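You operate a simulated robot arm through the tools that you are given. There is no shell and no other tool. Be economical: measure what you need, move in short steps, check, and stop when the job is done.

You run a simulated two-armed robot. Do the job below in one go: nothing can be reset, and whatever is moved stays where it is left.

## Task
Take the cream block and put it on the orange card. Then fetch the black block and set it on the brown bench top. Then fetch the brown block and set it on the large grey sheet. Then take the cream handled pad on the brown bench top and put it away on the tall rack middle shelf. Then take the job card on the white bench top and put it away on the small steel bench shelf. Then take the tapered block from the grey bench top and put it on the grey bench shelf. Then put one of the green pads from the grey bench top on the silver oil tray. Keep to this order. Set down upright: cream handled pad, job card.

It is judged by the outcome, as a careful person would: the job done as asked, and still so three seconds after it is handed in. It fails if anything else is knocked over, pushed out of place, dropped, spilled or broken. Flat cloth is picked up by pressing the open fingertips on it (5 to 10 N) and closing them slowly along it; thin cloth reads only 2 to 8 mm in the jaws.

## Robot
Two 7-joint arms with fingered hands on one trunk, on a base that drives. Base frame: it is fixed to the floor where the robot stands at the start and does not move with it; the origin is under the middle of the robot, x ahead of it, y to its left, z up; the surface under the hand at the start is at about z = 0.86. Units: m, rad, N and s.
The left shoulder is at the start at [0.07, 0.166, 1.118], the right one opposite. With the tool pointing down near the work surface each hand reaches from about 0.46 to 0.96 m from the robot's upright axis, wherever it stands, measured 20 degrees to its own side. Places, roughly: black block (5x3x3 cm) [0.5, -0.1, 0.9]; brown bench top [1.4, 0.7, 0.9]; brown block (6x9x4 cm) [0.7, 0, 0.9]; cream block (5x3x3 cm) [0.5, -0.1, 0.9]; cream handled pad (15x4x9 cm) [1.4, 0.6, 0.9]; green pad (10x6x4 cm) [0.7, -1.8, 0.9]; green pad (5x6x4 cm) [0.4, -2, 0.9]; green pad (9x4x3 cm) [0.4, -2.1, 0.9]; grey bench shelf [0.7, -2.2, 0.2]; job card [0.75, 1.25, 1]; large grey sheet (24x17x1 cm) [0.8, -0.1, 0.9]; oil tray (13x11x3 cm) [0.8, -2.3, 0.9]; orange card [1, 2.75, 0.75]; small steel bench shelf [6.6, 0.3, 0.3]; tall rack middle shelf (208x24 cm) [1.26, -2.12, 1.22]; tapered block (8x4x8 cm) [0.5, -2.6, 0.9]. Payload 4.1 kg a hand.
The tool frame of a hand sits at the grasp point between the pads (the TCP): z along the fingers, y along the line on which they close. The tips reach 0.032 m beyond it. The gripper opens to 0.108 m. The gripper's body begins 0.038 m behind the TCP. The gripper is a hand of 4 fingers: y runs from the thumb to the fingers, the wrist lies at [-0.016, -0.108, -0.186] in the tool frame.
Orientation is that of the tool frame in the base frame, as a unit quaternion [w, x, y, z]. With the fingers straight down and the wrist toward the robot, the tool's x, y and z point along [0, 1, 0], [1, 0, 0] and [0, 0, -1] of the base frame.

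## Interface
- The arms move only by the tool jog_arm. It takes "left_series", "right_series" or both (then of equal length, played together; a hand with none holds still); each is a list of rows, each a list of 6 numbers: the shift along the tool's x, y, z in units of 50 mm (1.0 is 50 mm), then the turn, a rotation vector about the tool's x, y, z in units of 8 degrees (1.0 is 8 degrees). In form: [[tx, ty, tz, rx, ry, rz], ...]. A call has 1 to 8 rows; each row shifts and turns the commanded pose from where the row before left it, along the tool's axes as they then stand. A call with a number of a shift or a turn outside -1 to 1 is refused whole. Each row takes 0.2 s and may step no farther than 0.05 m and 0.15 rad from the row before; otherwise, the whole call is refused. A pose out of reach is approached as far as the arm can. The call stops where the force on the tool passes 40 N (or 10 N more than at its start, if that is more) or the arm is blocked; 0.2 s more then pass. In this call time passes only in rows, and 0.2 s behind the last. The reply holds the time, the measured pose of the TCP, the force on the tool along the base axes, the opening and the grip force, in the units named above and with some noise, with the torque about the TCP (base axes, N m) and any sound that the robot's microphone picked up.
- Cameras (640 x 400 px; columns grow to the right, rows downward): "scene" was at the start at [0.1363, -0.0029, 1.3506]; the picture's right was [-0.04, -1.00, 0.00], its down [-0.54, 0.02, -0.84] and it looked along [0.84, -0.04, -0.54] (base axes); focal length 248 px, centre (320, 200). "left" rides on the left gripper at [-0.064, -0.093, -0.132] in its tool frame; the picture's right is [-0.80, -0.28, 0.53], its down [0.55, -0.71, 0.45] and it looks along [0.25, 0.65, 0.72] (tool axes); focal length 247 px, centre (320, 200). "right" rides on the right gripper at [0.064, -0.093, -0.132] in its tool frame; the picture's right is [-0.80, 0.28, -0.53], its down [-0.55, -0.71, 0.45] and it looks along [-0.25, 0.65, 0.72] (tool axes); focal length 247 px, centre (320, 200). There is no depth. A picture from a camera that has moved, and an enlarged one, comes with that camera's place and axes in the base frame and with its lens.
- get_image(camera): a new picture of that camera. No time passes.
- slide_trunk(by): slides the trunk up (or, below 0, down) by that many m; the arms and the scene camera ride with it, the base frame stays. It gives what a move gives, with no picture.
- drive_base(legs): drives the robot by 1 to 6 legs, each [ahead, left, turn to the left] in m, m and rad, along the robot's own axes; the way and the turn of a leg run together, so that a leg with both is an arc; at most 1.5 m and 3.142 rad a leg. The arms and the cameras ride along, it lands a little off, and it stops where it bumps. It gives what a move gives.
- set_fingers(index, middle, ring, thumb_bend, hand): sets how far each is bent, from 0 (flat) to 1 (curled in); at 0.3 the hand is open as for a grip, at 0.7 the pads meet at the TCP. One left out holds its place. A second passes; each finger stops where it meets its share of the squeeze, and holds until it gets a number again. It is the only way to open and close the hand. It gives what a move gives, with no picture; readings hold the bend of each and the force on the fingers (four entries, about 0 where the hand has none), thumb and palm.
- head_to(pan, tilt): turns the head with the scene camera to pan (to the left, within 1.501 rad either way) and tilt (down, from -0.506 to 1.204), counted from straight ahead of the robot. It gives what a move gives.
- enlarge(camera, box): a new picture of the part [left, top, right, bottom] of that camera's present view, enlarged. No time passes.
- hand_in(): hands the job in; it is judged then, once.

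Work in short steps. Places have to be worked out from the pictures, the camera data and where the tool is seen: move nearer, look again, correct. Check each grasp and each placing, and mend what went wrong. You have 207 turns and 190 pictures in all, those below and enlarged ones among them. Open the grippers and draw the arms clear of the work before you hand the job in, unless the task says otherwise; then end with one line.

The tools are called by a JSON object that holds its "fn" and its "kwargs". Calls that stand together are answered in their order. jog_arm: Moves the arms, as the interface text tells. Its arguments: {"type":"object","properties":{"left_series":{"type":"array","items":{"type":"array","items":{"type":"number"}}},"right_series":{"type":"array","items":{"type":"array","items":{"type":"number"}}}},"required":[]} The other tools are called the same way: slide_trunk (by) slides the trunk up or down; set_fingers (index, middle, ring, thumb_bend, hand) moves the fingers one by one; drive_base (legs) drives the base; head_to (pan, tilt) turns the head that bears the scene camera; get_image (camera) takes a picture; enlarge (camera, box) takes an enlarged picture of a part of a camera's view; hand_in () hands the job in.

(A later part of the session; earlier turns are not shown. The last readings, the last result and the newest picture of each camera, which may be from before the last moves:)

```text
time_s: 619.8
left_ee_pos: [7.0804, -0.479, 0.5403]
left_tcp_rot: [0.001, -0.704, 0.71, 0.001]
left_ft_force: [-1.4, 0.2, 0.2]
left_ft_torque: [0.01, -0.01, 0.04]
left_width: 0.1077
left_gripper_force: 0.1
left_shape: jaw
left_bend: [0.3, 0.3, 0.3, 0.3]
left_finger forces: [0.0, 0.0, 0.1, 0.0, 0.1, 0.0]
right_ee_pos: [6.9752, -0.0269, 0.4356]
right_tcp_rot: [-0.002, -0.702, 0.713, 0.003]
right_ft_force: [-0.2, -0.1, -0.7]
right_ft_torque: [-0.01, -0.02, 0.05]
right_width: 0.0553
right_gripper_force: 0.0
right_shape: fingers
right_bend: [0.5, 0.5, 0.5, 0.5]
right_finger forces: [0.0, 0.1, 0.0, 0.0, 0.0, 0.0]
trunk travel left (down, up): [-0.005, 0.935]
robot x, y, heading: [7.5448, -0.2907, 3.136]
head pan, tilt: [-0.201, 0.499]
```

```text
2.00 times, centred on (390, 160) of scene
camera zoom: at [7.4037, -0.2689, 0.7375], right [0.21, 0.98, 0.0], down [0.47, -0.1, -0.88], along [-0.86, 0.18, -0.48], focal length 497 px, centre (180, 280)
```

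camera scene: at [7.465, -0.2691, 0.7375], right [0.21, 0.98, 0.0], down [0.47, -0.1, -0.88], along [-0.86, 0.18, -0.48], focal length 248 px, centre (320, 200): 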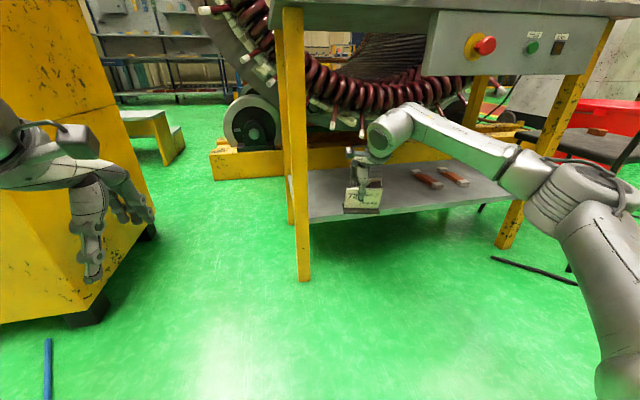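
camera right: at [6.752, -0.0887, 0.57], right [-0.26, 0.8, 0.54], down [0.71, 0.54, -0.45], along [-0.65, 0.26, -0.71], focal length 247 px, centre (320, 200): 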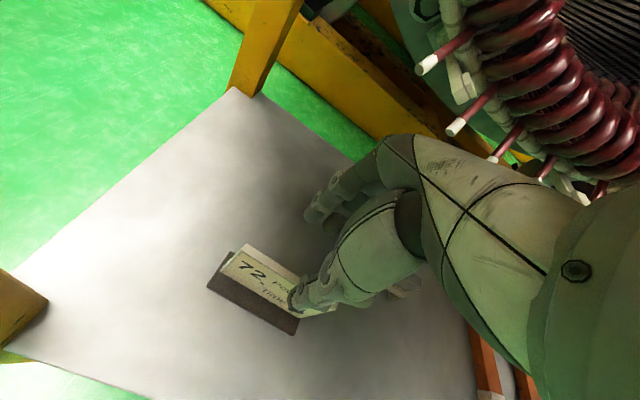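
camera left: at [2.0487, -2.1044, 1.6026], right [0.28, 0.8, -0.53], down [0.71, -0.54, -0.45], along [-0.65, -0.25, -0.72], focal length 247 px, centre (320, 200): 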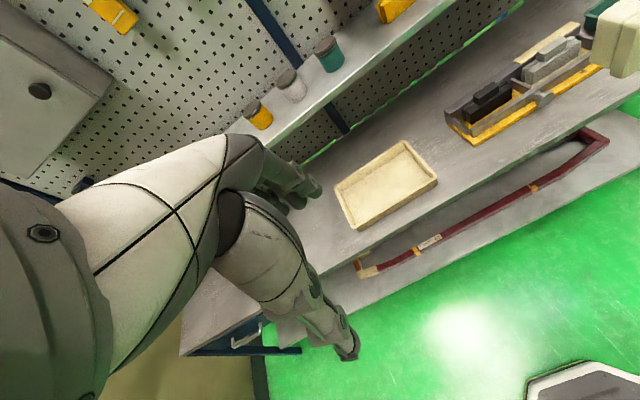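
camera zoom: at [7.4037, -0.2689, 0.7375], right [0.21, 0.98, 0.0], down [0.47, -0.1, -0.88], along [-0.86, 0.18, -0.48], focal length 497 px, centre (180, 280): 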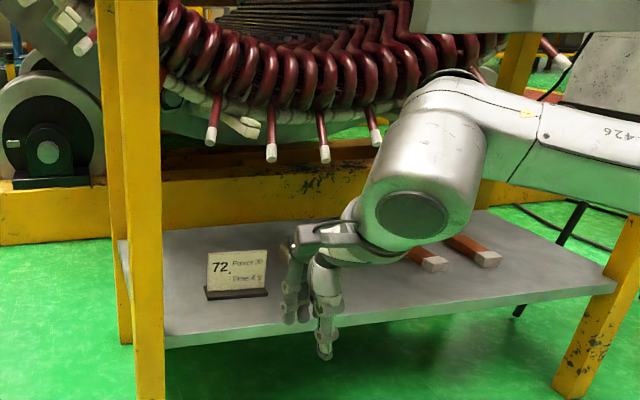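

Card is placed and still upright. I back off, raise the trunk, and drive back along the wall aisle facing −x.

{"fn": "drive_base", "kwargs": {"legs": [[-0.12, 0, 0]]}}

{"fn": "slide_trunk", "kwargs": {"by": 0.4}}

{"fn": "slide_trunk", "kwargs": {"by": 0.4}}

{"fn": "drive_base", "kwargs": {"legs": [[0, 0.95, 0], [0, 0.93, 0], [1.3, 0, 0]]}}

{"fn": "head_to", "kwargs": {"pan": 0, "tilt": 0.35}}

{"fn": "get_image", "kwargs": {"camera": "scene"}}

```text
time_s: 621.1
left_ee_pos: [7.2017, -0.4785, 0.5411]
left_tcp_rot: [0.0, -0.704, 0.71, 0.0]
left_ft_force: [-1.0, -0.9, 0.0]
left_ft_torque: [0.0, -0.02, 0.02]
left_width: 0.1076
left_gripper_force: 0.0
left_shape: jaw
left_bend: [0.3, 0.3, 0.3, 0.3]
left_finger forces: [0.0, 0.1, 0.1, 0.0, 0.1, 0.0]
right_ee_pos: [7.0957, -0.0265, 0.4359]
right_tcp_rot: [-0.002, -0.7, 0.714, 0.002]
right_ft_force: [-0.3, -0.1, -0.1]
right_ft_torque: [0.01, 0.01, -0.02]
right_width: 0.0552
right_gripper_force: 0.0
right_shape: fingers
right_bend: [0.5, 0.5, 0.5, 0.5]
right_finger forces: [0.0, 0.0, 0.1, 0.0, 0.0, 0.1]
trunk travel left (down, up): [-0.005, 0.935]
robot x, y, heading: [7.6658, -0.2907, 3.134]
head pan, tilt: [-0.201, 0.499]
```

```text
time_s: 624.9
left_ee_pos: [7.202, -0.4788, 0.9411]
left_tcp_rot: [-0.001, -0.703, 0.711, -0.001]
left_ft_force: [0.6, 0.0, -0.2]
left_ft_torque: [0.03, -0.02, 0.02]
left_width: 0.1076
left_gripper_force: 0.1
left_shape: jaw
left_bend: [0.3, 0.3, 0.3, 0.3]
left_finger forces: [0.1, 0.0, 0.0, 0.1, 0.1, 0.1]
right_ee_pos: [7.0953, -0.0272, 0.8355]
right_tcp_rot: [-0.002, -0.701, 0.713, 0.003]
right_ft_force: [-0.3, -0.6, -0.7]
right_ft_torque: [0.0, 0.01, 0.02]
right_width: 0.0556
right_gripper_force: 0.1
right_shape: fingers
right_bend: [0.5, 0.5, 0.5, 0.5]
right_finger forces: [0.0, 0.0, 0.0, 0.0, 0.0, 0.1]
trunk travel left (down, up): [-0.405, 0.535]
robot x, y, heading: [7.6708, -0.2922, 3.135]
head pan, tilt: [-0.201, 0.499]
```

```text
time_s: 628.7
left_ee_pos: [7.2017, -0.4786, 1.341]
left_tcp_rot: [0.0, -0.704, 0.71, 0.0]
left_ft_force: [0.1, -1.4, 0.5]
left_ft_torque: [0.0, 0.0, 0.0]
left_width: 0.1077
left_gripper_force: 0.1
left_shape: jaw
left_bend: [0.3, 0.3, 0.3, 0.3]
left_finger forces: [0.0, 0.0, 0.0, 0.0, 0.0, 0.1]
right_ee_pos: [7.0951, -0.0273, 1.2355]
right_tcp_rot: [-0.002, -0.7, 0.714, 0.003]
right_ft_force: [-0.4, -0.1, -0.5]
right_ft_torque: [0.01, 0.0, 0.02]
right_width: 0.0554
right_gripper_force: 0.1
right_shape: fingers
right_bend: [0.5, 0.5, 0.5, 0.5]
right_finger forces: [0.1, 0.0, 0.0, 0.0, 0.1, 0.0]
trunk travel left (down, up): [-0.805, 0.135]
robot x, y, heading: [7.6732, -0.2885, 3.134]
head pan, tilt: [-0.201, 0.499]
```

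```text
time_s: 644.3
left_ee_pos: [5.8341, -2.3019, 1.3414]
left_tcp_rot: [0.0, -0.698, 0.716, 0.002]
left_ft_force: [0.5, -0.6, -0.7]
left_ft_torque: [0.03, -0.02, -0.01]
left_width: 0.1076
left_gripper_force: 0.0
left_shape: jaw
left_bend: [0.3, 0.3, 0.3, 0.3]
left_finger forces: [0.0, 0.1, 0.0, 0.0, 0.0, 0.0]
right_ee_pos: [5.735, -1.8488, 1.2349]
right_tcp_rot: [-0.001, -0.695, 0.719, 0.004]
right_ft_force: [0.1, -0.4, -0.9]
right_ft_torque: [-0.03, 0.0, -0.01]
right_width: 0.0558
right_gripper_force: 0.2
right_shape: fingers
right_bend: [0.5, 0.5, 0.5, 0.5]
right_finger forces: [0.0, 0.0, 0.0, 0.0, 0.0, 0.1]
trunk travel left (down, up): [-0.805, 0.135]
robot x, y, heading: [6.3034, -2.1198, 3.114]
head pan, tilt: [-0.201, 0.499]
```

```text
time_s: 645.0
left_ee_pos: [5.8353, -2.3022, 1.3409]
left_tcp_rot: [0.0, -0.699, 0.716, 0.001]
left_ft_force: [-0.8, 0.6, 0.8]
left_ft_torque: [-0.02, 0.01, 0.0]
left_width: 0.1077
left_gripper_force: 0.0
left_shape: jaw
left_bend: [0.3, 0.3, 0.3, 0.3]
left_finger forces: [0.0, 0.0, 0.0, 0.0, 0.0, 0.0]
right_ee_pos: [5.7333, -1.8484, 1.2359]
right_tcp_rot: [-0.002, -0.695, 0.719, 0.003]
right_ft_force: [0.5, -0.1, 0.8]
right_ft_torque: [0.03, -0.04, 0.0]
right_width: 0.0555
right_gripper_force: 0.0
right_shape: fingers
right_bend: [0.5, 0.5, 0.5, 0.5]
right_finger forces: [0.1, 0.1, 0.0, 0.0, 0.1, 0.0]
trunk travel left (down, up): [-0.805, 0.135]
robot x, y, heading: [6.302, -2.1123, 3.114]
head pan, tilt: [0.0, 0.351]
```

```text
69 pictures are left
camera scene: at [6.156, -2.1152, 1.5511], right [0.02, 1.0, 0.0], down [0.34, -0.01, -0.94], along [-0.94, 0.02, -0.34], focal length 248 px, centre (320, 200)
```

scene: 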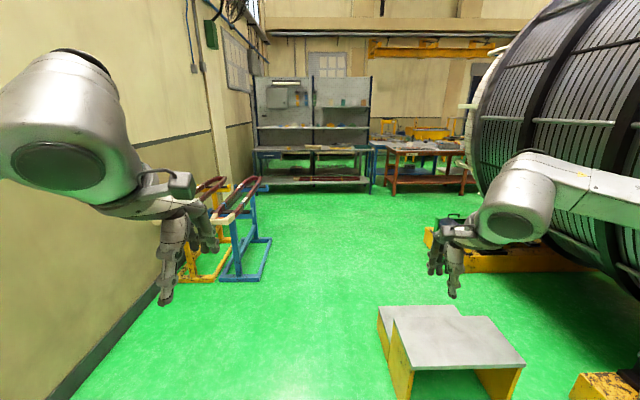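

Clear path. I correct heading and drive through to x≈2.45, then start up the lane.

{"fn": "drive_base", "kwargs": {"legs": [[0, 0.06, 0.03], [1.3, 0, 0], [1.3, 0, 0], [1.25, 0, 0]]}}

```text
time_s: 664.3
left_ee_pos: [1.968, -2.5504, 1.3418]
left_tcp_rot: [-0.001, 0.727, -0.687, -0.001]
left_ft_force: [0.6, 0.2, 0.3]
left_ft_torque: [-0.01, 0.02, 0.02]
left_width: 0.1075
left_gripper_force: 0.1
left_shape: jaw
left_bend: [0.3, 0.3, 0.3, 0.3]
left_finger forces: [0.0, 0.0, 0.1, 0.0, 0.0, 0.1]
right_ee_pos: [1.8305, -2.107, 1.2343]
right_tcp_rot: [0.002, 0.724, -0.69, -0.004]
right_ft_force: [0.3, -0.1, 0.2]
right_ft_torque: [0.01, -0.02, 0.01]
right_width: 0.0555
right_gripper_force: 0.0
right_shape: fingers
right_bend: [0.5, 0.5, 0.5, 0.5]
right_finger forces: [0.0, 0.0, 0.0, 0.0, 0.0, 0.0]
trunk travel left (down, up): [-0.805, 0.135]
robot x, y, heading: [2.4191, -2.3285, -3.081]
head pan, tilt: [0.0, 0.351]
```

Straighten, then strafe up the whole lane.

{"fn": "drive_base", "kwargs": {"legs": [[0, 0, -0.06], [0, -1.45, 0], [0, -1.45, 0], [0, -1.45, 0]]}}

```text
time_s: 685.4
left_ee_pos: [2.0351, 1.835, 1.3405]
left_tcp_rot: [0.0, -0.677, 0.736, 0.0]
left_ft_force: [0.5, 0.2, 0.5]
left_ft_torque: [-0.03, -0.01, -0.02]
left_width: 0.1078
left_gripper_force: 0.1
left_shape: jaw
left_bend: [0.3, 0.3, 0.3, 0.3]
left_finger forces: [0.0, 0.0, 0.0, 0.0, 0.0, 0.0]
right_ee_pos: [1.9636, 2.295, 1.2354]
right_tcp_rot: [-0.002, -0.673, 0.739, 0.004]
right_ft_force: [-0.4, 0.1, -0.2]
right_ft_torque: [0.0, -0.03, 0.0]
right_width: 0.0555
right_gripper_force: 0.0
right_shape: fingers
right_bend: [0.5, 0.5, 0.5, 0.5]
right_finger forces: [0.1, 0.0, 0.0, 0.0, 0.0, 0.1]
trunk travel left (down, up): [-0.805, 0.135]
robot x, y, heading: [2.513, 1.9903, 3.056]
head pan, tilt: [0.0, 0.351]
```

Correct heading, continue to the corridor, west, and turn around.

{"fn": "drive_base", "kwargs": {"legs": [[0, 0, 0.085], [0, -1.3, 0], [0, -0.6, 0], [1.4, 0, 0], [1.4, 0, 0], [0, 0, 3.13]]}}

{"fn": "head_to", "kwargs": {"pan": -1.4, "tilt": 0.3}}

{"fn": "get_image", "kwargs": {"camera": "scene"}}

```text
time_s: 715.7
left_ee_pos: [0.1481, 4.0348, 1.342]
left_tcp_rot: [0.001, 0.73, 0.683, 0.0]
left_ft_force: [-0.5, 0.0, -0.3]
left_ft_torque: [0.0, -0.01, -0.04]
left_width: 0.1078
left_gripper_force: 0.1
left_shape: jaw
left_bend: [0.3, 0.3, 0.3, 0.3]
left_finger forces: [0.0, 0.1, 0.0, 0.0, 0.0, 0.1]
right_ee_pos: [0.2281, 3.5784, 1.2357]
right_tcp_rot: [0.003, 0.734, 0.68, 0.002]
right_ft_force: [0.4, 0.3, 0.3]
right_ft_torque: [-0.01, -0.04, 0.03]
right_width: 0.055
right_gripper_force: 0.1
right_shape: fingers
right_bend: [0.5, 0.5, 0.5, 0.5]
right_finger forces: [0.1, 0.1, 0.1, 0.0, 0.0, 0.0]
trunk travel left (down, up): [-0.805, 0.135]
robot x, y, heading: [-0.3272, 3.8733, -0.069]
head pan, tilt: [0.0, 0.351]
```

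```text
time_s: 717.2
left_ee_pos: [0.1492, 4.0341, 1.3409]
left_tcp_rot: [0.001, 0.731, 0.682, -0.001]
left_ft_force: [0.4, -0.5, -0.3]
left_ft_torque: [0.01, 0.0, 0.0]
left_width: 0.1077
left_gripper_force: 0.1
left_shape: jaw
left_bend: [0.3, 0.3, 0.3, 0.3]
left_finger forces: [0.0, 0.0, 0.1, 0.1, 0.1, 0.0]
right_ee_pos: [0.2282, 3.5775, 1.2338]
right_tcp_rot: [0.003, 0.734, 0.679, 0.002]
right_ft_force: [0.2, 0.2, -0.1]
right_ft_torque: [0.02, -0.02, 0.0]
right_width: 0.0553
right_gripper_force: 0.0
right_shape: fingers
right_bend: [0.5, 0.5, 0.5, 0.5]
right_finger forces: [0.1, 0.0, 0.1, 0.0, 0.1, 0.0]
trunk travel left (down, up): [-0.805, 0.135]
robot x, y, heading: [-0.3282, 3.8754, -0.066]
head pan, tilt: [-1.4, 0.3]
```

```text
68 pictures are left
camera scene: at [-0.2704, 3.7779, 1.556], right [-0.99, -0.1, 0.0], down [-0.03, 0.29, -0.96], along [0.1, -0.95, -0.3], focal length 248 px, centre (320, 200)
```

scene: 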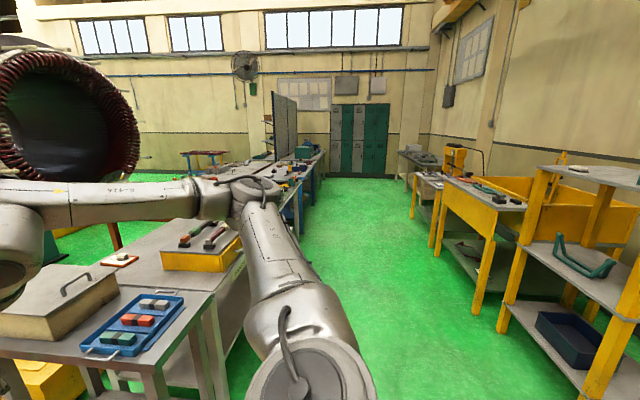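

The aisle is clear down to the lockers. I strafe toward the grey bench in two calls.

{"fn": "drive_base", "kwargs": {"legs": [[0, 0, 0.066], [0, -1.45, 0], [0, -1.45, 0], [0, -1.0, 0]]}}

```text
time_s: 736.5
left_ee_pos: [0.115, 0.153, 1.341]
left_tcp_rot: [0.0, 0.708, 0.706, -0.001]
left_ft_force: [0.2, -0.5, 0.4]
left_ft_torque: [-0.03, 0.03, -0.02]
left_width: 0.1077
left_gripper_force: 0.0
left_shape: jaw
left_bend: [0.3, 0.3, 0.3, 0.3]
left_finger forces: [0.0, 0.0, 0.0, 0.0, 0.0, 0.0]
right_ee_pos: [0.2251, -0.2979, 1.2359]
right_tcp_rot: [0.004, 0.711, 0.703, 0.002]
right_ft_force: [0.8, 0.0, 0.2]
right_ft_torque: [-0.01, 0.02, 0.0]
right_width: 0.0553
right_gripper_force: 0.1
right_shape: fingers
right_bend: [0.5, 0.5, 0.5, 0.5]
right_finger forces: [0.0, 0.0, 0.1, 0.1, 0.1, 0.0]
trunk travel left (down, up): [-0.805, 0.135]
robot x, y, heading: [-0.3519, -0.0383, -0.001]
head pan, tilt: [-1.4, 0.3]
```

{"fn": "drive_base", "kwargs": {"legs": [[0, -1.25, 0], [0, -1.1, 0]]}}

{"fn": "head_to", "kwargs": {"pan": 0, "tilt": 0.6}}

{"fn": "get_image", "kwargs": {"camera": "scene"}}

```text
time_s: 748.2
left_ee_pos: [0.1919, -2.1826, 1.3416]
left_tcp_rot: [0.001, 0.686, 0.728, 0.0]
left_ft_force: [-0.2, 0.6, 0.3]
left_ft_torque: [0.0, 0.03, 0.0]
left_width: 0.1079
left_gripper_force: 0.1
left_shape: jaw
left_bend: [0.3, 0.3, 0.3, 0.3]
left_finger forces: [0.0, 0.1, 0.0, 0.1, 0.0, 0.0]
right_ee_pos: [0.3292, -2.6259, 1.2351]
right_tcp_rot: [0.003, 0.689, 0.725, 0.001]
right_ft_force: [-0.4, 0.1, -0.3]
right_ft_torque: [0.0, 0.01, -0.01]
right_width: 0.0556
right_gripper_force: 0.0
right_shape: fingers
right_bend: [0.5, 0.5, 0.5, 0.5]
right_finger forces: [0.1, 0.1, 0.0, 0.0, 0.1, 0.0]
trunk travel left (down, up): [-0.805, 0.135]
robot x, y, heading: [-0.2607, -2.4031, 0.061]
head pan, tilt: [-1.4, 0.3]
```

```text
time_s: 749.7
left_ee_pos: [0.1917, -2.1817, 1.3415]
left_tcp_rot: [0.001, 0.685, 0.728, -0.001]
left_ft_force: [0.3, 0.1, -0.3]
left_ft_torque: [0.01, 0.01, 0.0]
left_width: 0.1076
left_gripper_force: 0.0
left_shape: jaw
left_bend: [0.3, 0.3, 0.3, 0.3]
left_finger forces: [0.0, 0.1, 0.0, 0.0, 0.0, 0.0]
right_ee_pos: [0.3291, -2.6264, 1.2345]
right_tcp_rot: [0.003, 0.689, 0.725, 0.002]
right_ft_force: [0.2, 0.1, -1.5]
right_ft_torque: [0.02, 0.02, 0.0]
right_width: 0.0555
right_gripper_force: 0.1
right_shape: fingers
right_bend: [0.5, 0.5, 0.5, 0.5]
right_finger forces: [0.1, 0.0, 0.1, 0.0, 0.0, 0.0]
trunk travel left (down, up): [-0.805, 0.135]
robot x, y, heading: [-0.26, -2.4038, 0.061]
head pan, tilt: [0.0, 0.6]
```

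```text
67 pictures are left
camera scene: at [-0.1244, -2.3941, 1.5285], right [0.06, -1.0, 0.0], down [-0.56, -0.03, -0.83], along [0.82, 0.05, -0.56], focal length 248 px, centre (320, 200)
```

scene: 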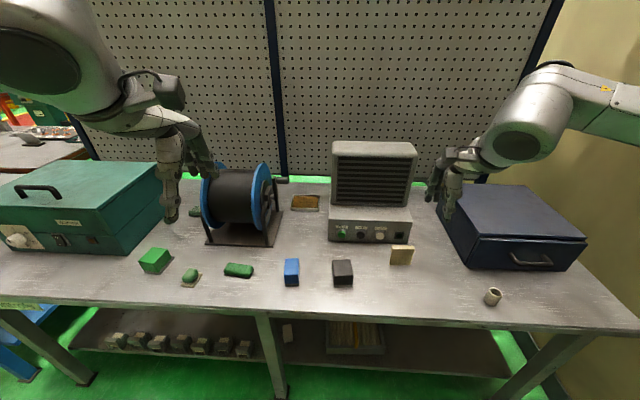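

I enlarge to identify the tapered block, green pads, oil tray and shelf.

{"fn": "enlarge", "kwargs": {"camera": "scene", "box": [120, 180, 440, 320]}}

{"fn": "enlarge", "kwargs": {"camera": "scene", "box": [300, 200, 460, 320]}}

```text
2.00 times, centred on (280, 250) of scene
camera zoom: at [-0.1244, -2.3941, 1.5285], right [0.06, -1.0, 0.0], down [-0.56, -0.03, -0.83], along [0.82, 0.05, -0.56], focal length 497 px, centre (400, 100)
```

zoom: 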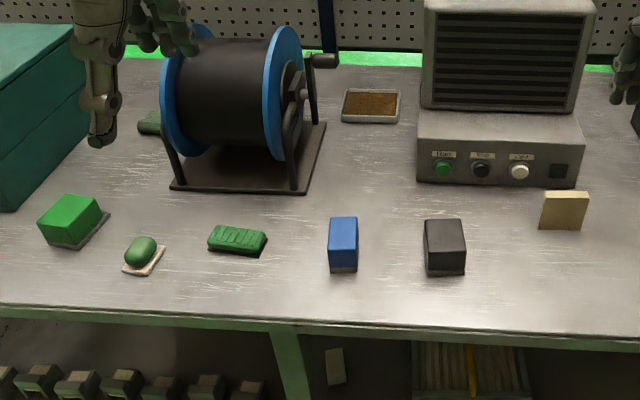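

```text
3.33 times, centred on (380, 260) of scene
camera zoom: at [-0.1244, -2.3941, 1.5285], right [0.06, -1.0, 0.0], down [-0.56, -0.03, -0.83], along [0.82, 0.05, -0.56], focal length 828 px, centre (120, 0)
```

zoom: 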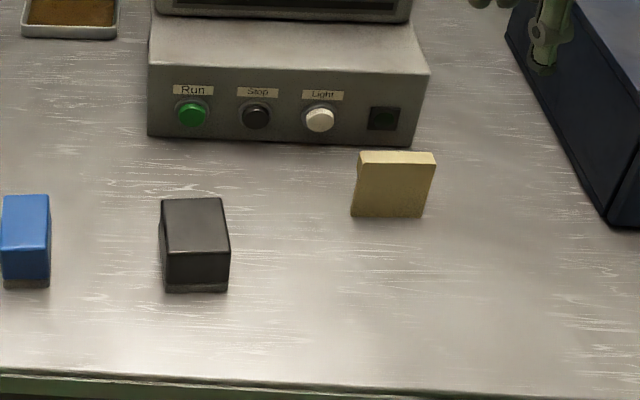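

The tan wedge at about (0.485, -2.633) is the tapered block; oil tray sits at (0.8, -2.3). I drive up to the bench and look with the hand camera.

{"fn": "drive_base", "kwargs": {"legs": [[0.0, 0, -0.06], [0.26, 0, 0]]}}

{"fn": "get_image", "kwargs": {"camera": "right"}}

{"fn": "enlarge", "kwargs": {"camera": "scene", "box": [340, 200, 500, 340]}}

```text
time_s: 752.0
left_ee_pos: [0.4634, -2.2112, 1.3412]
left_tcp_rot: [0.0, 0.708, 0.707, 0.001]
left_ft_force: [-0.1, 0.1, 0.4]
left_ft_torque: [0.03, 0.0, 0.0]
left_width: 0.1077
left_gripper_force: 0.1
left_shape: jaw
left_bend: [0.3, 0.3, 0.3, 0.3]
left_finger forces: [0.1, 0.0, 0.1, 0.0, 0.0, 0.0]
right_ee_pos: [0.5729, -2.6628, 1.2358]
right_tcp_rot: [0.003, 0.711, 0.703, 0.003]
right_ft_force: [0.5, -0.2, -0.2]
right_ft_torque: [0.0, -0.03, -0.03]
right_width: 0.0556
right_gripper_force: 0.1
right_shape: fingers
right_bend: [0.5, 0.5, 0.5, 0.5]
right_finger forces: [0.0, 0.0, 0.0, 0.1, 0.1, 0.0]
trunk travel left (down, up): [-0.805, 0.135]
robot x, y, heading: [-0.0002, -2.4025, -0.002]
head pan, tilt: [0.0, 0.6]
```

```text
64 pictures are left
camera right: at [0.4784, -2.597, 1.3675], right [0.27, -0.8, 0.54], down [-0.71, -0.54, -0.45], along [0.65, -0.26, -0.71], focal length 247 px, centre (320, 200)
```

right: 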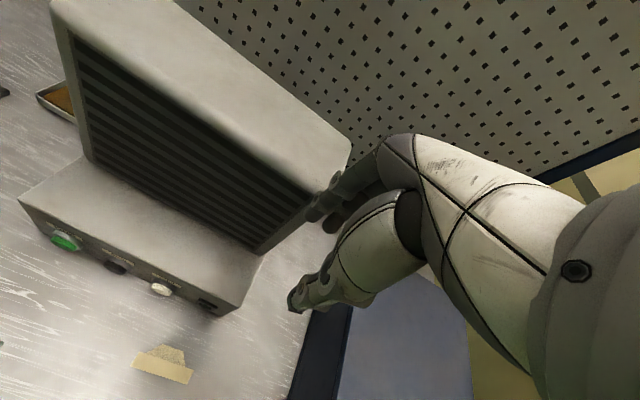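

```text
2.86 times, centred on (420, 270) of scene
camera zoom: at [0.1342, -2.4028, 1.5286], right [0.0, -1.0, 0.0], down [-0.56, 0.0, -0.83], along [0.83, 0.0, -0.56], focal length 710 px, centre (34, 0)
```

zoom: 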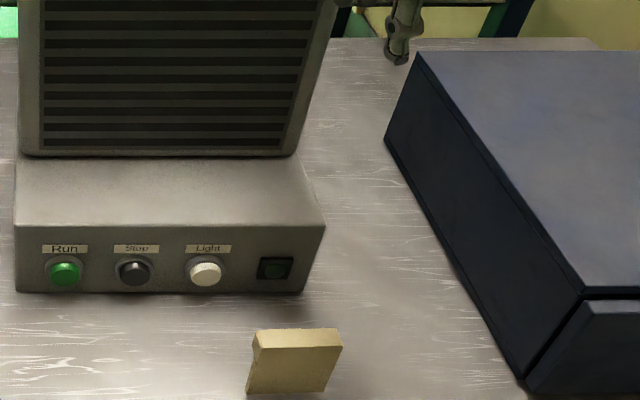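

The block is a wedge (front face sloping), about x 0.465–0.51, y≈-2.635; the control box stands right behind at x≥0.577. I bring the hand back over it, pre-open, and lower the trunk.

{"fn": "jog_arm", "kwargs": {"right_series": [[0.3, -0.9, 0, 0, 0, 0], [0.3, -0.9, 0, 0, 0, 0]]}}

{"fn": "set_fingers", "kwargs": {"hand": "right", "index": 0.42, "middle": 0.42, "ring": 0.42, "thumb_bend": 0.4}}

{"fn": "slide_trunk", "kwargs": {"by": -0.2}}

{"fn": "get_image", "kwargs": {"camera": "right"}}

{"fn": "enlarge", "kwargs": {"camera": "scene", "box": [340, 200, 500, 340]}}

```text
time_s: 752.6
left_ee_pos: [0.463, -2.2098, 1.3422]
left_tcp_rot: [0.002, 0.707, 0.707, 0.0]
left_ft_force: [-0.8, 0.8, 0.2]
left_ft_torque: [-0.01, 0.0, 0.0]
left_width: 0.1076
left_gripper_force: 0.0
left_shape: jaw
left_bend: [0.3, 0.3, 0.3, 0.3]
left_finger forces: [0.0, 0.0, 0.0, 0.0, 0.1, 0.0]
right_ee_pos: [0.478, -2.6325, 1.2339]
right_tcp_rot: [0.004, 0.711, 0.703, 0.003]
right_ft_force: [0.2, -0.5, -0.7]
right_ft_torque: [0.0, 0.02, 0.0]
right_width: 0.0556
right_gripper_force: 0.0
right_shape: fingers
right_bend: [0.5, 0.5, 0.5, 0.5]
right_finger forces: [0.1, 0.0, 0.0, 0.0, 0.0, 0.1]
trunk travel left (down, up): [-0.805, 0.135]
robot x, y, heading: [0.0012, -2.4019, -0.002]
head pan, tilt: [0.0, 0.6]
```

```text
time_s: 753.6
left_ee_pos: [0.4651, -2.2112, 1.3425]
left_tcp_rot: [0.001, 0.708, 0.706, -0.001]
left_ft_force: [-0.4, 0.4, 0.4]
left_ft_torque: [-0.04, -0.02, -0.01]
left_width: 0.1078
left_gripper_force: 0.1
left_shape: jaw
left_bend: [0.3, 0.3, 0.3, 0.3]
left_finger forces: [0.1, 0.1, 0.0, 0.0, 0.0, 0.0]
right_ee_pos: [0.4804, -2.6324, 1.234]
right_tcp_rot: [0.003, 0.711, 0.703, 0.003]
right_ft_force: [0.1, 0.0, -0.7]
right_ft_torque: [0.02, -0.01, -0.01]
right_width: 0.0796
right_gripper_force: 0.0
right_shape: fingers
right_bend: [0.42, 0.42, 0.42, 0.4]
right_finger forces: [0.0, 0.0, 0.1, 0.0, 0.1, 0.0]
trunk travel left (down, up): [-0.805, 0.135]
robot x, y, heading: [-0.0014, -2.4019, -0.001]
head pan, tilt: [0.0, 0.6]
```

```text
time_s: 755.8
left_ee_pos: [0.4646, -2.2116, 1.1397]
left_tcp_rot: [0.001, 0.708, 0.706, 0.0]
left_ft_force: [-0.8, 0.4, 0.9]
left_ft_torque: [0.01, 0.01, -0.01]
left_width: 0.1077
left_gripper_force: 0.1
left_shape: jaw
left_bend: [0.3, 0.3, 0.3, 0.3]
left_finger forces: [0.1, 0.1, 0.0, 0.1, 0.1, 0.1]
right_ee_pos: [0.4798, -2.6327, 1.0328]
right_tcp_rot: [0.003, 0.711, 0.703, 0.002]
right_ft_force: [0.5, 0.2, -0.3]
right_ft_torque: [-0.02, 0.02, 0.0]
right_width: 0.0792
right_gripper_force: 0.1
right_shape: fingers
right_bend: [0.42, 0.42, 0.42, 0.4]
right_finger forces: [0.0, 0.0, 0.0, 0.0, 0.0, 0.1]
trunk travel left (down, up): [-0.605, 0.335]
robot x, y, heading: [-0.0003, -2.4038, -0.0]
head pan, tilt: [0.0, 0.6]
```

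```text
62 pictures are left
camera right: at [0.3857, -2.5677, 1.1651], right [0.27, -0.8, 0.54], down [-0.71, -0.54, -0.45], along [0.65, -0.26, -0.71], focal length 247 px, centre (320, 200)
```

right: 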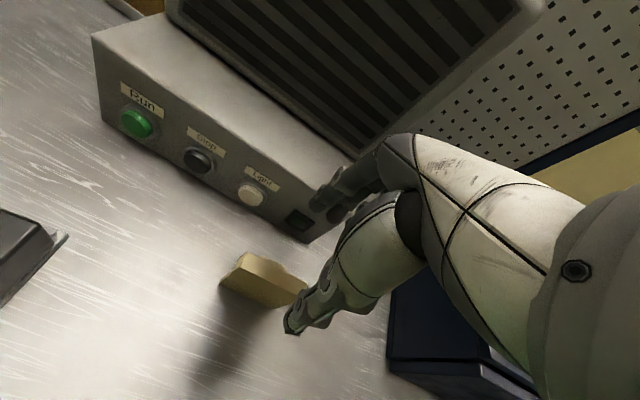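

```text
2.86 times, centred on (420, 270) of scene
camera zoom: at [0.1355, -2.4026, 1.3285], right [0.0, -1.0, 0.0], down [-0.56, 0.0, -0.83], along [0.83, 0.0, -0.56], focal length 710 px, centre (34, 0)
```

zoom: 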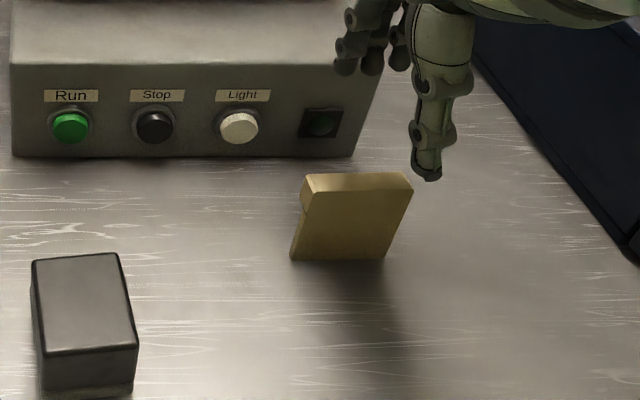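

Front face is vertical at x≈0.472, top 2 cm thick, back slopes to ~0.51. I narrow the fingers a bit, shift 10 mm left, and lower to z≈0.925.

{"fn": "set_fingers", "kwargs": {"hand": "right", "index": 0.45, "middle": 0.45, "ring": 0.45, "thumb_bend": 0.4}}

{"fn": "jog_arm", "kwargs": {"right_series": [[0.2, 0.1, 0.5, 0, 0, 0], [0, 0, 0.6, 0, 0, 0], [0, 0, 0.6, 0, 0, 0]]}}

{"fn": "enlarge", "kwargs": {"camera": "scene", "box": [380, 190, 500, 310]}}

{"fn": "get_image", "kwargs": {"camera": "right"}}

```text
time_s: 756.8
left_ee_pos: [0.4643, -2.2102, 1.1401]
left_tcp_rot: [0.0, 0.708, 0.706, 0.0]
left_ft_force: [-0.5, -0.6, -0.6]
left_ft_torque: [-0.01, 0.02, -0.01]
left_width: 0.1076
left_gripper_force: 0.0
left_shape: jaw
left_bend: [0.3, 0.3, 0.3, 0.3]
left_finger forces: [0.0, 0.0, 0.0, 0.0, 0.0, 0.0]
right_ee_pos: [0.4796, -2.6334, 1.0337]
right_tcp_rot: [0.003, 0.71, 0.704, 0.001]
right_ft_force: [-0.1, 0.1, 0.5]
right_ft_torque: [0.03, 0.01, -0.02]
right_width: 0.0758
right_gripper_force: 0.1
right_shape: fingers
right_bend: [0.45, 0.45, 0.45, 0.4]
right_finger forces: [0.1, 0.0, 0.1, 0.0, 0.0, 0.0]
trunk travel left (down, up): [-0.605, 0.335]
robot x, y, heading: [-0.0003, -2.4045, 0.0]
head pan, tilt: [0.0, 0.6]
```

```text
time_s: 757.6
left_ee_pos: [0.465, -2.211, 1.141]
left_tcp_rot: [0.0, 0.708, 0.706, 0.0]
left_ft_force: [0.5, 1.0, -0.3]
left_ft_torque: [0.03, 0.04, 0.01]
left_width: 0.1079
left_gripper_force: 0.1
left_shape: jaw
left_bend: [0.3, 0.3, 0.3, 0.3]
left_finger forces: [0.1, 0.0, 0.1, 0.0, 0.0, 0.0]
right_ee_pos: [0.4881, -2.6239, 0.952]
right_tcp_rot: [0.003, 0.711, 0.703, 0.001]
right_ft_force: [0.5, -0.2, -1.0]
right_ft_torque: [-0.03, 0.0, 0.02]
right_width: 0.0754
right_gripper_force: 0.1
right_shape: fingers
right_bend: [0.45, 0.45, 0.45, 0.4]
right_finger forces: [0.0, 0.1, 0.0, 0.0, 0.0, 0.0]
trunk travel left (down, up): [-0.605, 0.335]
robot x, y, heading: [-0.0016, -2.4019, -0.004]
head pan, tilt: [0.0, 0.6]
```

```text
3.33 times, centred on (440, 250) of scene
camera zoom: at [0.1363, -2.4028, 1.3284], right [0.0, -1.0, 0.0], down [-0.57, 0.0, -0.82], along [0.82, 0.0, -0.57], focal length 828 px, centre (-80, 33)
```

zoom: 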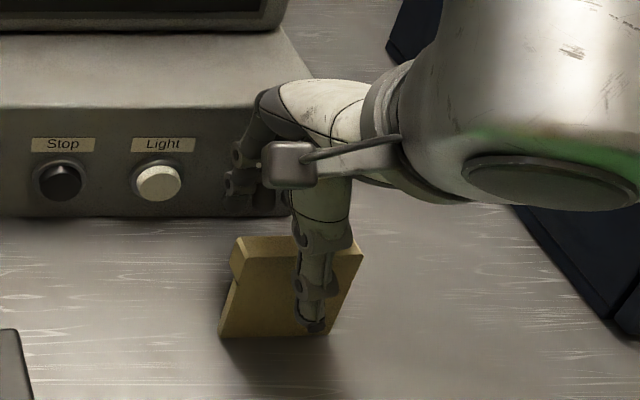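

```text
59 pictures are left
camera right: at [0.3942, -2.5582, 1.0827], right [0.27, -0.8, 0.54], down [-0.71, -0.54, -0.45], along [0.65, -0.26, -0.71], focal length 247 px, centre (320, 200)
```

right: 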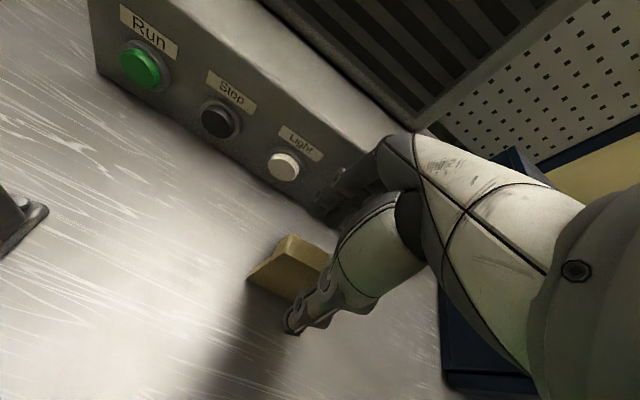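

Thumb in front, fingers behind, clear of the box. Lower 3 cm and close.

{"fn": "jog_arm", "kwargs": {"right_series": [[0, -0.06, 0.3, 0, 0, 0], [0, 0, 0.3, 0, 0, 0]]}}

{"fn": "set_fingers", "kwargs": {"hand": "right", "index": 0.75, "middle": 0.75, "ring": 0.75, "thumb_bend": 0.75}}

{"fn": "jog_arm", "kwargs": {"right_series": [[0, 0, -0.3, 0, 0, 0], [0, 0, -0.5, 0, 0, 0]]}}

{"fn": "enlarge", "kwargs": {"camera": "scene", "box": [380, 190, 500, 310]}}

```text
time_s: 758.2
left_ee_pos: [0.4652, -2.2114, 1.1411]
left_tcp_rot: [0.0, 0.708, 0.706, -0.001]
left_ft_force: [0.0, 0.3, 0.3]
left_ft_torque: [0.02, -0.01, 0.02]
left_width: 0.1075
left_gripper_force: 0.0
left_shape: jaw
left_bend: [0.3, 0.3, 0.3, 0.3]
left_finger forces: [0.1, 0.0, 0.1, 0.0, 0.1, 0.1]
right_ee_pos: [0.4835, -2.6224, 0.9198]
right_tcp_rot: [0.003, 0.711, 0.703, 0.002]
right_ft_force: [-0.6, -0.2, 0.5]
right_ft_torque: [0.01, -0.01, 0.01]
right_width: 0.0754
right_gripper_force: 0.0
right_shape: fingers
right_bend: [0.45, 0.45, 0.45, 0.4]
right_finger forces: [0.0, 0.0, 0.0, 0.0, 0.0, 0.0]
trunk travel left (down, up): [-0.605, 0.335]
robot x, y, heading: [-0.0005, -2.4033, 0.001]
head pan, tilt: [0.0, 0.6]
```

```text
time_s: 759.2
left_ee_pos: [0.4649, -2.2113, 1.141]
left_tcp_rot: [0.001, 0.708, 0.707, 0.0]
left_ft_force: [0.2, -1.0, -0.4]
left_ft_torque: [-0.02, -0.02, 0.0]
left_width: 0.1076
left_gripper_force: 0.1
left_shape: jaw
left_bend: [0.3, 0.3, 0.3, 0.3]
left_finger forces: [0.1, 0.0, 0.0, 0.0, 0.0, 0.0]
right_ee_pos: [0.4844, -2.6229, 0.9197]
right_tcp_rot: [0.003, 0.711, 0.703, 0.002]
right_ft_force: [-0.4, -0.2, -0.4]
right_ft_torque: [-0.05, -0.01, 0.01]
right_width: 0.0251
right_gripper_force: 21.3
right_shape: fingers
right_bend: [0.73, 0.66, 0.71, 0.58]
right_finger forces: [6.6, 8.0, 7.0, 0.1, 20.3, 0.0]
trunk travel left (down, up): [-0.605, 0.335]
robot x, y, heading: [0.0008, -2.4026, -0.004]
head pan, tilt: [0.0, 0.6]
```

```text
time_s: 759.8
left_ee_pos: [0.4649, -2.2095, 1.1415]
left_tcp_rot: [0.001, 0.708, 0.706, 0.0]
left_ft_force: [0.0, -0.4, 0.2]
left_ft_torque: [-0.04, 0.0, 0.02]
left_width: 0.1078
left_gripper_force: 0.1
left_shape: jaw
left_bend: [0.3, 0.3, 0.3, 0.3]
left_finger forces: [0.0, 0.1, 0.1, 0.0, 0.0, 0.0]
right_ee_pos: [0.4834, -2.6235, 0.9603]
right_tcp_rot: [0.003, 0.712, 0.702, 0.002]
right_ft_force: [1.0, 0.9, -0.6]
right_ft_torque: [-0.01, -0.03, 0.03]
right_width: 0.025
right_gripper_force: 21.0
right_shape: fingers
right_bend: [0.73, 0.66, 0.71, 0.58]
right_finger forces: [6.6, 7.9, 7.0, 0.1, 20.5, 0.0]
trunk travel left (down, up): [-0.605, 0.335]
robot x, y, heading: [-0.0001, -2.4029, -0.006]
head pan, tilt: [0.0, 0.6]
```

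```text
3.33 times, centred on (440, 250) of scene
camera zoom: at [0.1353, -2.4022, 1.3285], right [0.0, -1.0, 0.0], down [-0.56, 0.0, -0.83], along [0.83, 0.0, -0.56], focal length 828 px, centre (-80, 33)
```

zoom: 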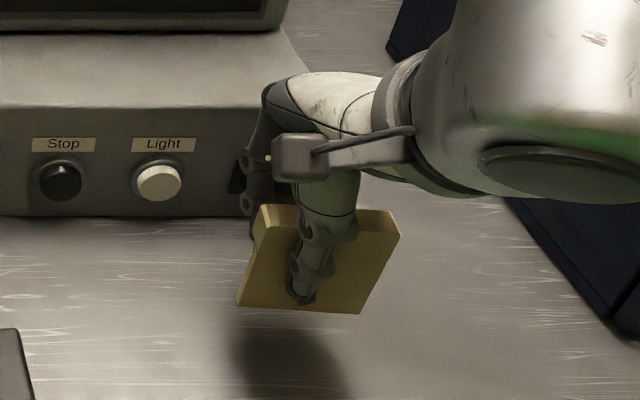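

Tapered block held (21 N), bottom ≈0.06 below the TCP. I raise it, back the base up ~0.5 m, then lower the trunk to see the shelf.

{"fn": "jog_arm", "kwargs": {"right_series": [[0, 0, -0.8, 0, 0, 0], [0, 0, -0.8, 0, 0, 0]]}}

{"fn": "drive_base", "kwargs": {"legs": [[-0.5, 0, 0]]}}

{"fn": "slide_trunk", "kwargs": {"by": -0.4}}

{"fn": "head_to", "kwargs": {"pan": -0.1, "tilt": 0.4}}

{"fn": "get_image", "kwargs": {"camera": "scene"}}

```text
time_s: 760.4
left_ee_pos: [0.4647, -2.2098, 1.1398]
left_tcp_rot: [0.001, 0.708, 0.707, 0.0]
left_ft_force: [0.2, 0.5, -0.2]
left_ft_torque: [-0.01, -0.02, -0.01]
left_width: 0.1077
left_gripper_force: 0.1
left_shape: jaw
left_bend: [0.3, 0.3, 0.3, 0.3]
left_finger forces: [0.1, 0.0, 0.1, 0.0, 0.0, 0.0]
right_ee_pos: [0.4819, -2.6194, 1.0397]
right_tcp_rot: [0.004, 0.711, 0.703, 0.001]
right_ft_force: [0.5, 0.5, -1.2]
right_ft_torque: [0.01, -0.01, -0.03]
right_width: 0.0249
right_gripper_force: 21.1
right_shape: fingers
right_bend: [0.73, 0.66, 0.71, 0.58]
right_finger forces: [6.6, 7.8, 7.0, 0.0, 20.4, 0.1]
trunk travel left (down, up): [-0.605, 0.335]
robot x, y, heading: [-0.0015, -2.4027, 0.002]
head pan, tilt: [0.0, 0.6]
```

```text
time_s: 763.4
left_ee_pos: [-0.0476, -2.2083, 1.1405]
left_tcp_rot: [0.002, 0.706, 0.708, 0.0]
left_ft_force: [-0.2, -0.5, -0.4]
left_ft_torque: [0.02, 0.0, -0.01]
left_width: 0.1077
left_gripper_force: 0.0
left_shape: jaw
left_bend: [0.3, 0.3, 0.3, 0.3]
left_finger forces: [0.0, 0.0, 0.1, 0.0, 0.1, 0.0]
right_ee_pos: [-0.0282, -2.6182, 1.0384]
right_tcp_rot: [0.004, 0.709, 0.705, 0.002]
right_ft_force: [-0.5, 0.9, -1.0]
right_ft_torque: [-0.02, -0.02, -0.01]
right_width: 0.0251
right_gripper_force: 21.2
right_shape: fingers
right_bend: [0.73, 0.66, 0.71, 0.58]
right_finger forces: [6.8, 7.7, 7.0, 0.0, 20.4, 0.1]
trunk travel left (down, up): [-0.605, 0.335]
robot x, y, heading: [-0.5148, -2.4034, 0.005]
head pan, tilt: [0.0, 0.6]
```

```text
time_s: 767.2
left_ee_pos: [-0.0481, -2.2086, 0.7416]
left_tcp_rot: [0.0, 0.706, 0.708, 0.0]
left_ft_force: [-0.4, -1.3, -0.7]
left_ft_torque: [0.04, 0.0, 0.0]
left_width: 0.1076
left_gripper_force: 0.0
left_shape: jaw
left_bend: [0.3, 0.3, 0.3, 0.3]
left_finger forces: [0.0, 0.0, 0.0, 0.1, 0.0, 0.0]
right_ee_pos: [-0.0278, -2.6185, 0.6392]
right_tcp_rot: [0.003, 0.709, 0.705, 0.002]
right_ft_force: [-0.5, 0.1, -1.6]
right_ft_torque: [0.01, -0.03, 0.04]
right_width: 0.0247
right_gripper_force: 21.2
right_shape: fingers
right_bend: [0.73, 0.66, 0.71, 0.58]
right_finger forces: [6.7, 7.8, 7.0, 0.0, 20.4, 0.0]
trunk travel left (down, up): [-0.205, 0.735]
robot x, y, heading: [-0.5099, -2.4016, 0.006]
head pan, tilt: [0.0, 0.6]
```

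```text
time_s: 767.9
left_ee_pos: [-0.0481, -2.2094, 0.7402]
left_tcp_rot: [0.001, 0.706, 0.709, 0.0]
left_ft_force: [-0.3, -0.5, 0.2]
left_ft_torque: [-0.03, -0.01, 0.0]
left_width: 0.1078
left_gripper_force: 0.1
left_shape: jaw
left_bend: [0.3, 0.3, 0.3, 0.3]
left_finger forces: [0.0, 0.1, 0.0, 0.0, 0.0, 0.0]
right_ee_pos: [-0.0272, -2.6175, 0.6401]
right_tcp_rot: [0.003, 0.709, 0.705, 0.002]
right_ft_force: [-0.7, -0.8, -1.0]
right_ft_torque: [0.04, -0.02, -0.01]
right_width: 0.0248
right_gripper_force: 21.0
right_shape: fingers
right_bend: [0.73, 0.66, 0.71, 0.58]
right_finger forces: [6.6, 7.8, 7.0, 0.0, 20.4, 0.0]
trunk travel left (down, up): [-0.205, 0.735]
robot x, y, heading: [-0.513, -2.4019, 0.003]
head pan, tilt: [-0.099, 0.4]
```

```text
57 pictures are left
camera scene: at [-0.3718, -2.4117, 0.9466], right [-0.1, -1.0, 0.0], down [-0.39, 0.04, -0.92], along [0.92, -0.09, -0.39], focal length 248 px, centre (320, 200)
```

scene: 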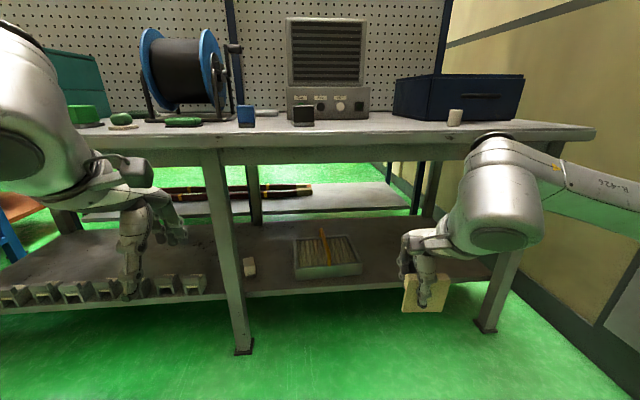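

Free shelf area is right of the crate: y −2.72…−3.2, front edge x≈0.40. I shift right, lower fully, and drive so the hand enters beneath the bench top.

{"fn": "drive_base", "kwargs": {"legs": [[0, -0.25, 0]]}}

{"fn": "slide_trunk", "kwargs": {"by": -0.2}}

{"fn": "jog_arm", "kwargs": {"right_series": [[0, 0, 0.7, 0, 0, 0], [0, 0, 0.7, 0, 0, 0], [0, 0, 0.7, 0, 0, 0]]}}

{"fn": "drive_base", "kwargs": {"legs": [[0.2, 0, 0]]}}

{"fn": "get_image", "kwargs": {"camera": "scene"}}

{"fn": "get_image", "kwargs": {"camera": "right"}}

```text
time_s: 769.8
left_ee_pos: [-0.0475, -2.4666, 0.7416]
left_tcp_rot: [0.0, 0.707, 0.707, 0.0]
left_ft_force: [1.2, -0.6, 0.2]
left_ft_torque: [0.01, -0.02, 0.01]
left_width: 0.1077
left_gripper_force: 0.0
left_shape: jaw
left_bend: [0.3, 0.3, 0.3, 0.3]
left_finger forces: [0.0, 0.0, 0.0, 0.0, 0.1, 0.0]
right_ee_pos: [-0.028, -2.8761, 0.6386]
right_tcp_rot: [0.003, 0.711, 0.704, 0.002]
right_ft_force: [-0.5, -0.3, -0.9]
right_ft_torque: [0.0, 0.02, 0.01]
right_width: 0.0245
right_gripper_force: 20.9
right_shape: fingers
right_bend: [0.73, 0.66, 0.71, 0.58]
right_finger forces: [6.7, 7.8, 7.1, 0.1, 20.3, 0.0]
trunk travel left (down, up): [-0.205, 0.735]
robot x, y, heading: [-0.5148, -2.6564, 0.001]
head pan, tilt: [-0.099, 0.4]
```

```text
time_s: 771.9
left_ee_pos: [-0.0462, -2.466, 0.5417]
left_tcp_rot: [0.001, 0.707, 0.708, 0.0]
left_ft_force: [-0.8, 0.0, 0.3]
left_ft_torque: [0.03, 0.02, 0.0]
left_width: 0.1078
left_gripper_force: 0.0
left_shape: jaw
left_bend: [0.3, 0.3, 0.3, 0.3]
left_finger forces: [0.1, 0.0, 0.0, 0.1, 0.0, 0.0]
right_ee_pos: [-0.0273, -2.8746, 0.4395]
right_tcp_rot: [0.003, 0.711, 0.703, 0.002]
right_ft_force: [-0.3, 1.0, -0.9]
right_ft_torque: [0.0, -0.01, -0.02]
right_width: 0.0248
right_gripper_force: 21.0
right_shape: fingers
right_bend: [0.73, 0.66, 0.71, 0.58]
right_finger forces: [6.8, 7.8, 7.0, 0.0, 20.5, 0.1]
trunk travel left (down, up): [-0.005, 0.935]
robot x, y, heading: [-0.512, -2.6622, 0.002]
head pan, tilt: [-0.099, 0.4]
```

```text
time_s: 772.7
left_ee_pos: [-0.0466, -2.4668, 0.5407]
left_tcp_rot: [0.0, 0.707, 0.707, -0.001]
left_ft_force: [-0.1, -0.6, 0.0]
left_ft_torque: [0.0, -0.06, 0.01]
left_width: 0.1076
left_gripper_force: 0.1
left_shape: jaw
left_bend: [0.3, 0.3, 0.3, 0.3]
left_finger forces: [0.0, 0.1, 0.0, 0.0, 0.0, 0.0]
right_ee_pos: [-0.0243, -2.8784, 0.3339]
right_tcp_rot: [0.004, 0.711, 0.703, 0.002]
right_ft_force: [-0.8, 0.3, -1.1]
right_ft_torque: [0.03, -0.01, 0.0]
right_width: 0.0248
right_gripper_force: 20.5
right_shape: fingers
right_bend: [0.73, 0.66, 0.71, 0.58]
right_finger forces: [6.8, 7.7, 7.0, 0.1, 20.4, 0.0]
trunk travel left (down, up): [-0.005, 0.935]
robot x, y, heading: [-0.5109, -2.655, -0.007]
head pan, tilt: [-0.099, 0.4]
```

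```text
time_s: 774.4
left_ee_pos: [0.1607, -2.4672, 0.5408]
left_tcp_rot: [0.001, 0.708, 0.706, -0.001]
left_ft_force: [-0.1, -0.6, -0.4]
left_ft_torque: [-0.02, 0.01, -0.02]
left_width: 0.1079
left_gripper_force: 0.0
left_shape: jaw
left_bend: [0.3, 0.3, 0.3, 0.3]
left_finger forces: [0.0, 0.0, 0.0, 0.0, 0.0, 0.1]
right_ee_pos: [0.1822, -2.8777, 0.3338]
right_tcp_rot: [0.003, 0.711, 0.703, 0.003]
right_ft_force: [1.2, -0.6, 0.2]
right_ft_torque: [-0.02, -0.01, 0.0]
right_width: 0.0247
right_gripper_force: 21.0
right_shape: fingers
right_bend: [0.73, 0.66, 0.71, 0.58]
right_finger forces: [6.8, 7.6, 7.0, 0.0, 20.4, 0.0]
trunk travel left (down, up): [-0.005, 0.935]
robot x, y, heading: [-0.3041, -2.6616, 0.001]
head pan, tilt: [-0.099, 0.4]
```

```text
56 pictures are left
camera scene: at [-0.1647, -2.6683, 0.7467], right [-0.1, -0.99, 0.0], down [-0.39, 0.04, -0.92], along [0.92, -0.09, -0.39], focal length 248 px, centre (320, 200)
```

scene: 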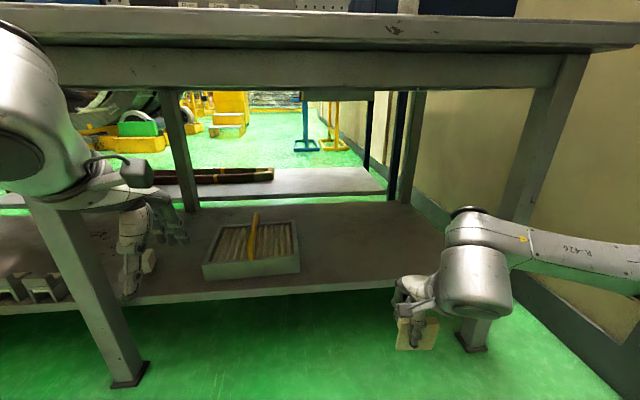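

```text
55 pictures are left
camera right: at [0.0877, -2.8136, 0.4654], right [0.27, -0.8, 0.54], down [-0.71, -0.54, -0.45], along [0.65, -0.26, -0.71], focal length 247 px, centre (320, 200)
```

right: 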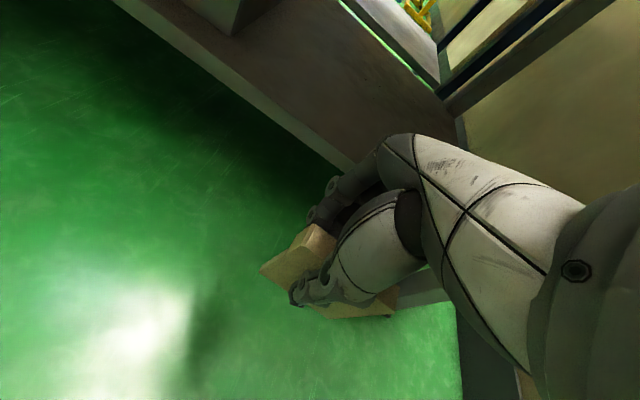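

Path is clear (crate right edge y≈-2.67, leg at y≈-3.2). I extend the arm 0.3 m over the shelf.

{"fn": "jog_arm", "kwargs": {"right_series": [[0, 0.95, 0, 0, 0, 0], [0, 0.95, 0, 0, 0, 0], [0.1, 0.95, 0, 0, 0, 0], [0.1, 0.95, 0, 0, 0, 0], [0.1, 0.95, 0, 0, 0, 0], [0.1, 0.95, 0, 0, 0, 0]]}}

{"fn": "get_image", "kwargs": {"camera": "right"}}

{"fn": "enlarge", "kwargs": {"camera": "scene", "box": [280, 140, 520, 340]}}

```text
time_s: 775.8
left_ee_pos: [0.1602, -2.4664, 0.5404]
left_tcp_rot: [0.002, 0.708, 0.706, -0.001]
left_ft_force: [-0.9, -0.5, 0.6]
left_ft_torque: [-0.01, 0.01, 0.02]
left_width: 0.1078
left_gripper_force: 0.1
left_shape: jaw
left_bend: [0.3, 0.3, 0.3, 0.3]
left_finger forces: [0.1, 0.0, 0.0, 0.0, 0.0, 0.1]
right_ee_pos: [0.4704, -2.8638, 0.3352]
right_tcp_rot: [0.003, 0.711, 0.704, 0.001]
right_ft_force: [0.1, -0.9, -1.6]
right_ft_torque: [0.01, 0.0, -0.02]
right_width: 0.0247
right_gripper_force: 20.9
right_shape: fingers
right_bend: [0.73, 0.66, 0.72, 0.58]
right_finger forces: [6.1, 7.6, 7.2, 0.0, 20.5, 0.0]
trunk travel left (down, up): [-0.005, 0.935]
robot x, y, heading: [-0.3063, -2.6624, 0.001]
head pan, tilt: [-0.099, 0.4]
```

```text
54 pictures are left
camera right: at [0.3766, -2.7988, 0.4661], right [0.27, -0.8, 0.54], down [-0.71, -0.54, -0.45], along [0.65, -0.26, -0.71], focal length 247 px, centre (320, 200)
```

right: 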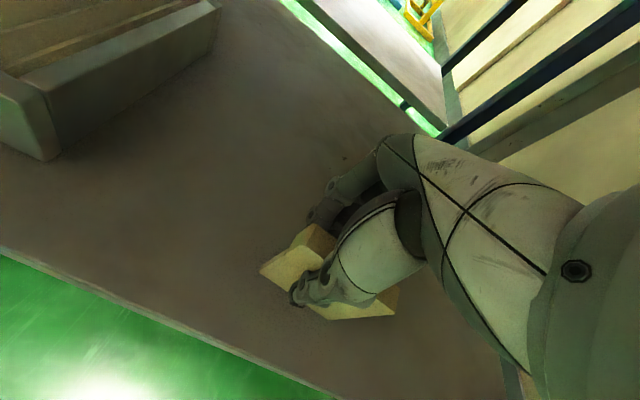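

```text
2.00 times, centred on (400, 240) of scene
camera zoom: at [-0.1646, -2.6684, 0.7466], right [-0.1, -0.99, 0.0], down [-0.39, 0.04, -0.92], along [0.92, -0.09, -0.39], focal length 497 px, centre (160, 120)
```

zoom: 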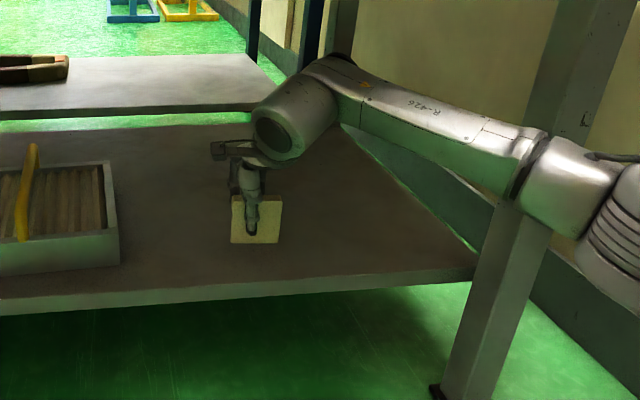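

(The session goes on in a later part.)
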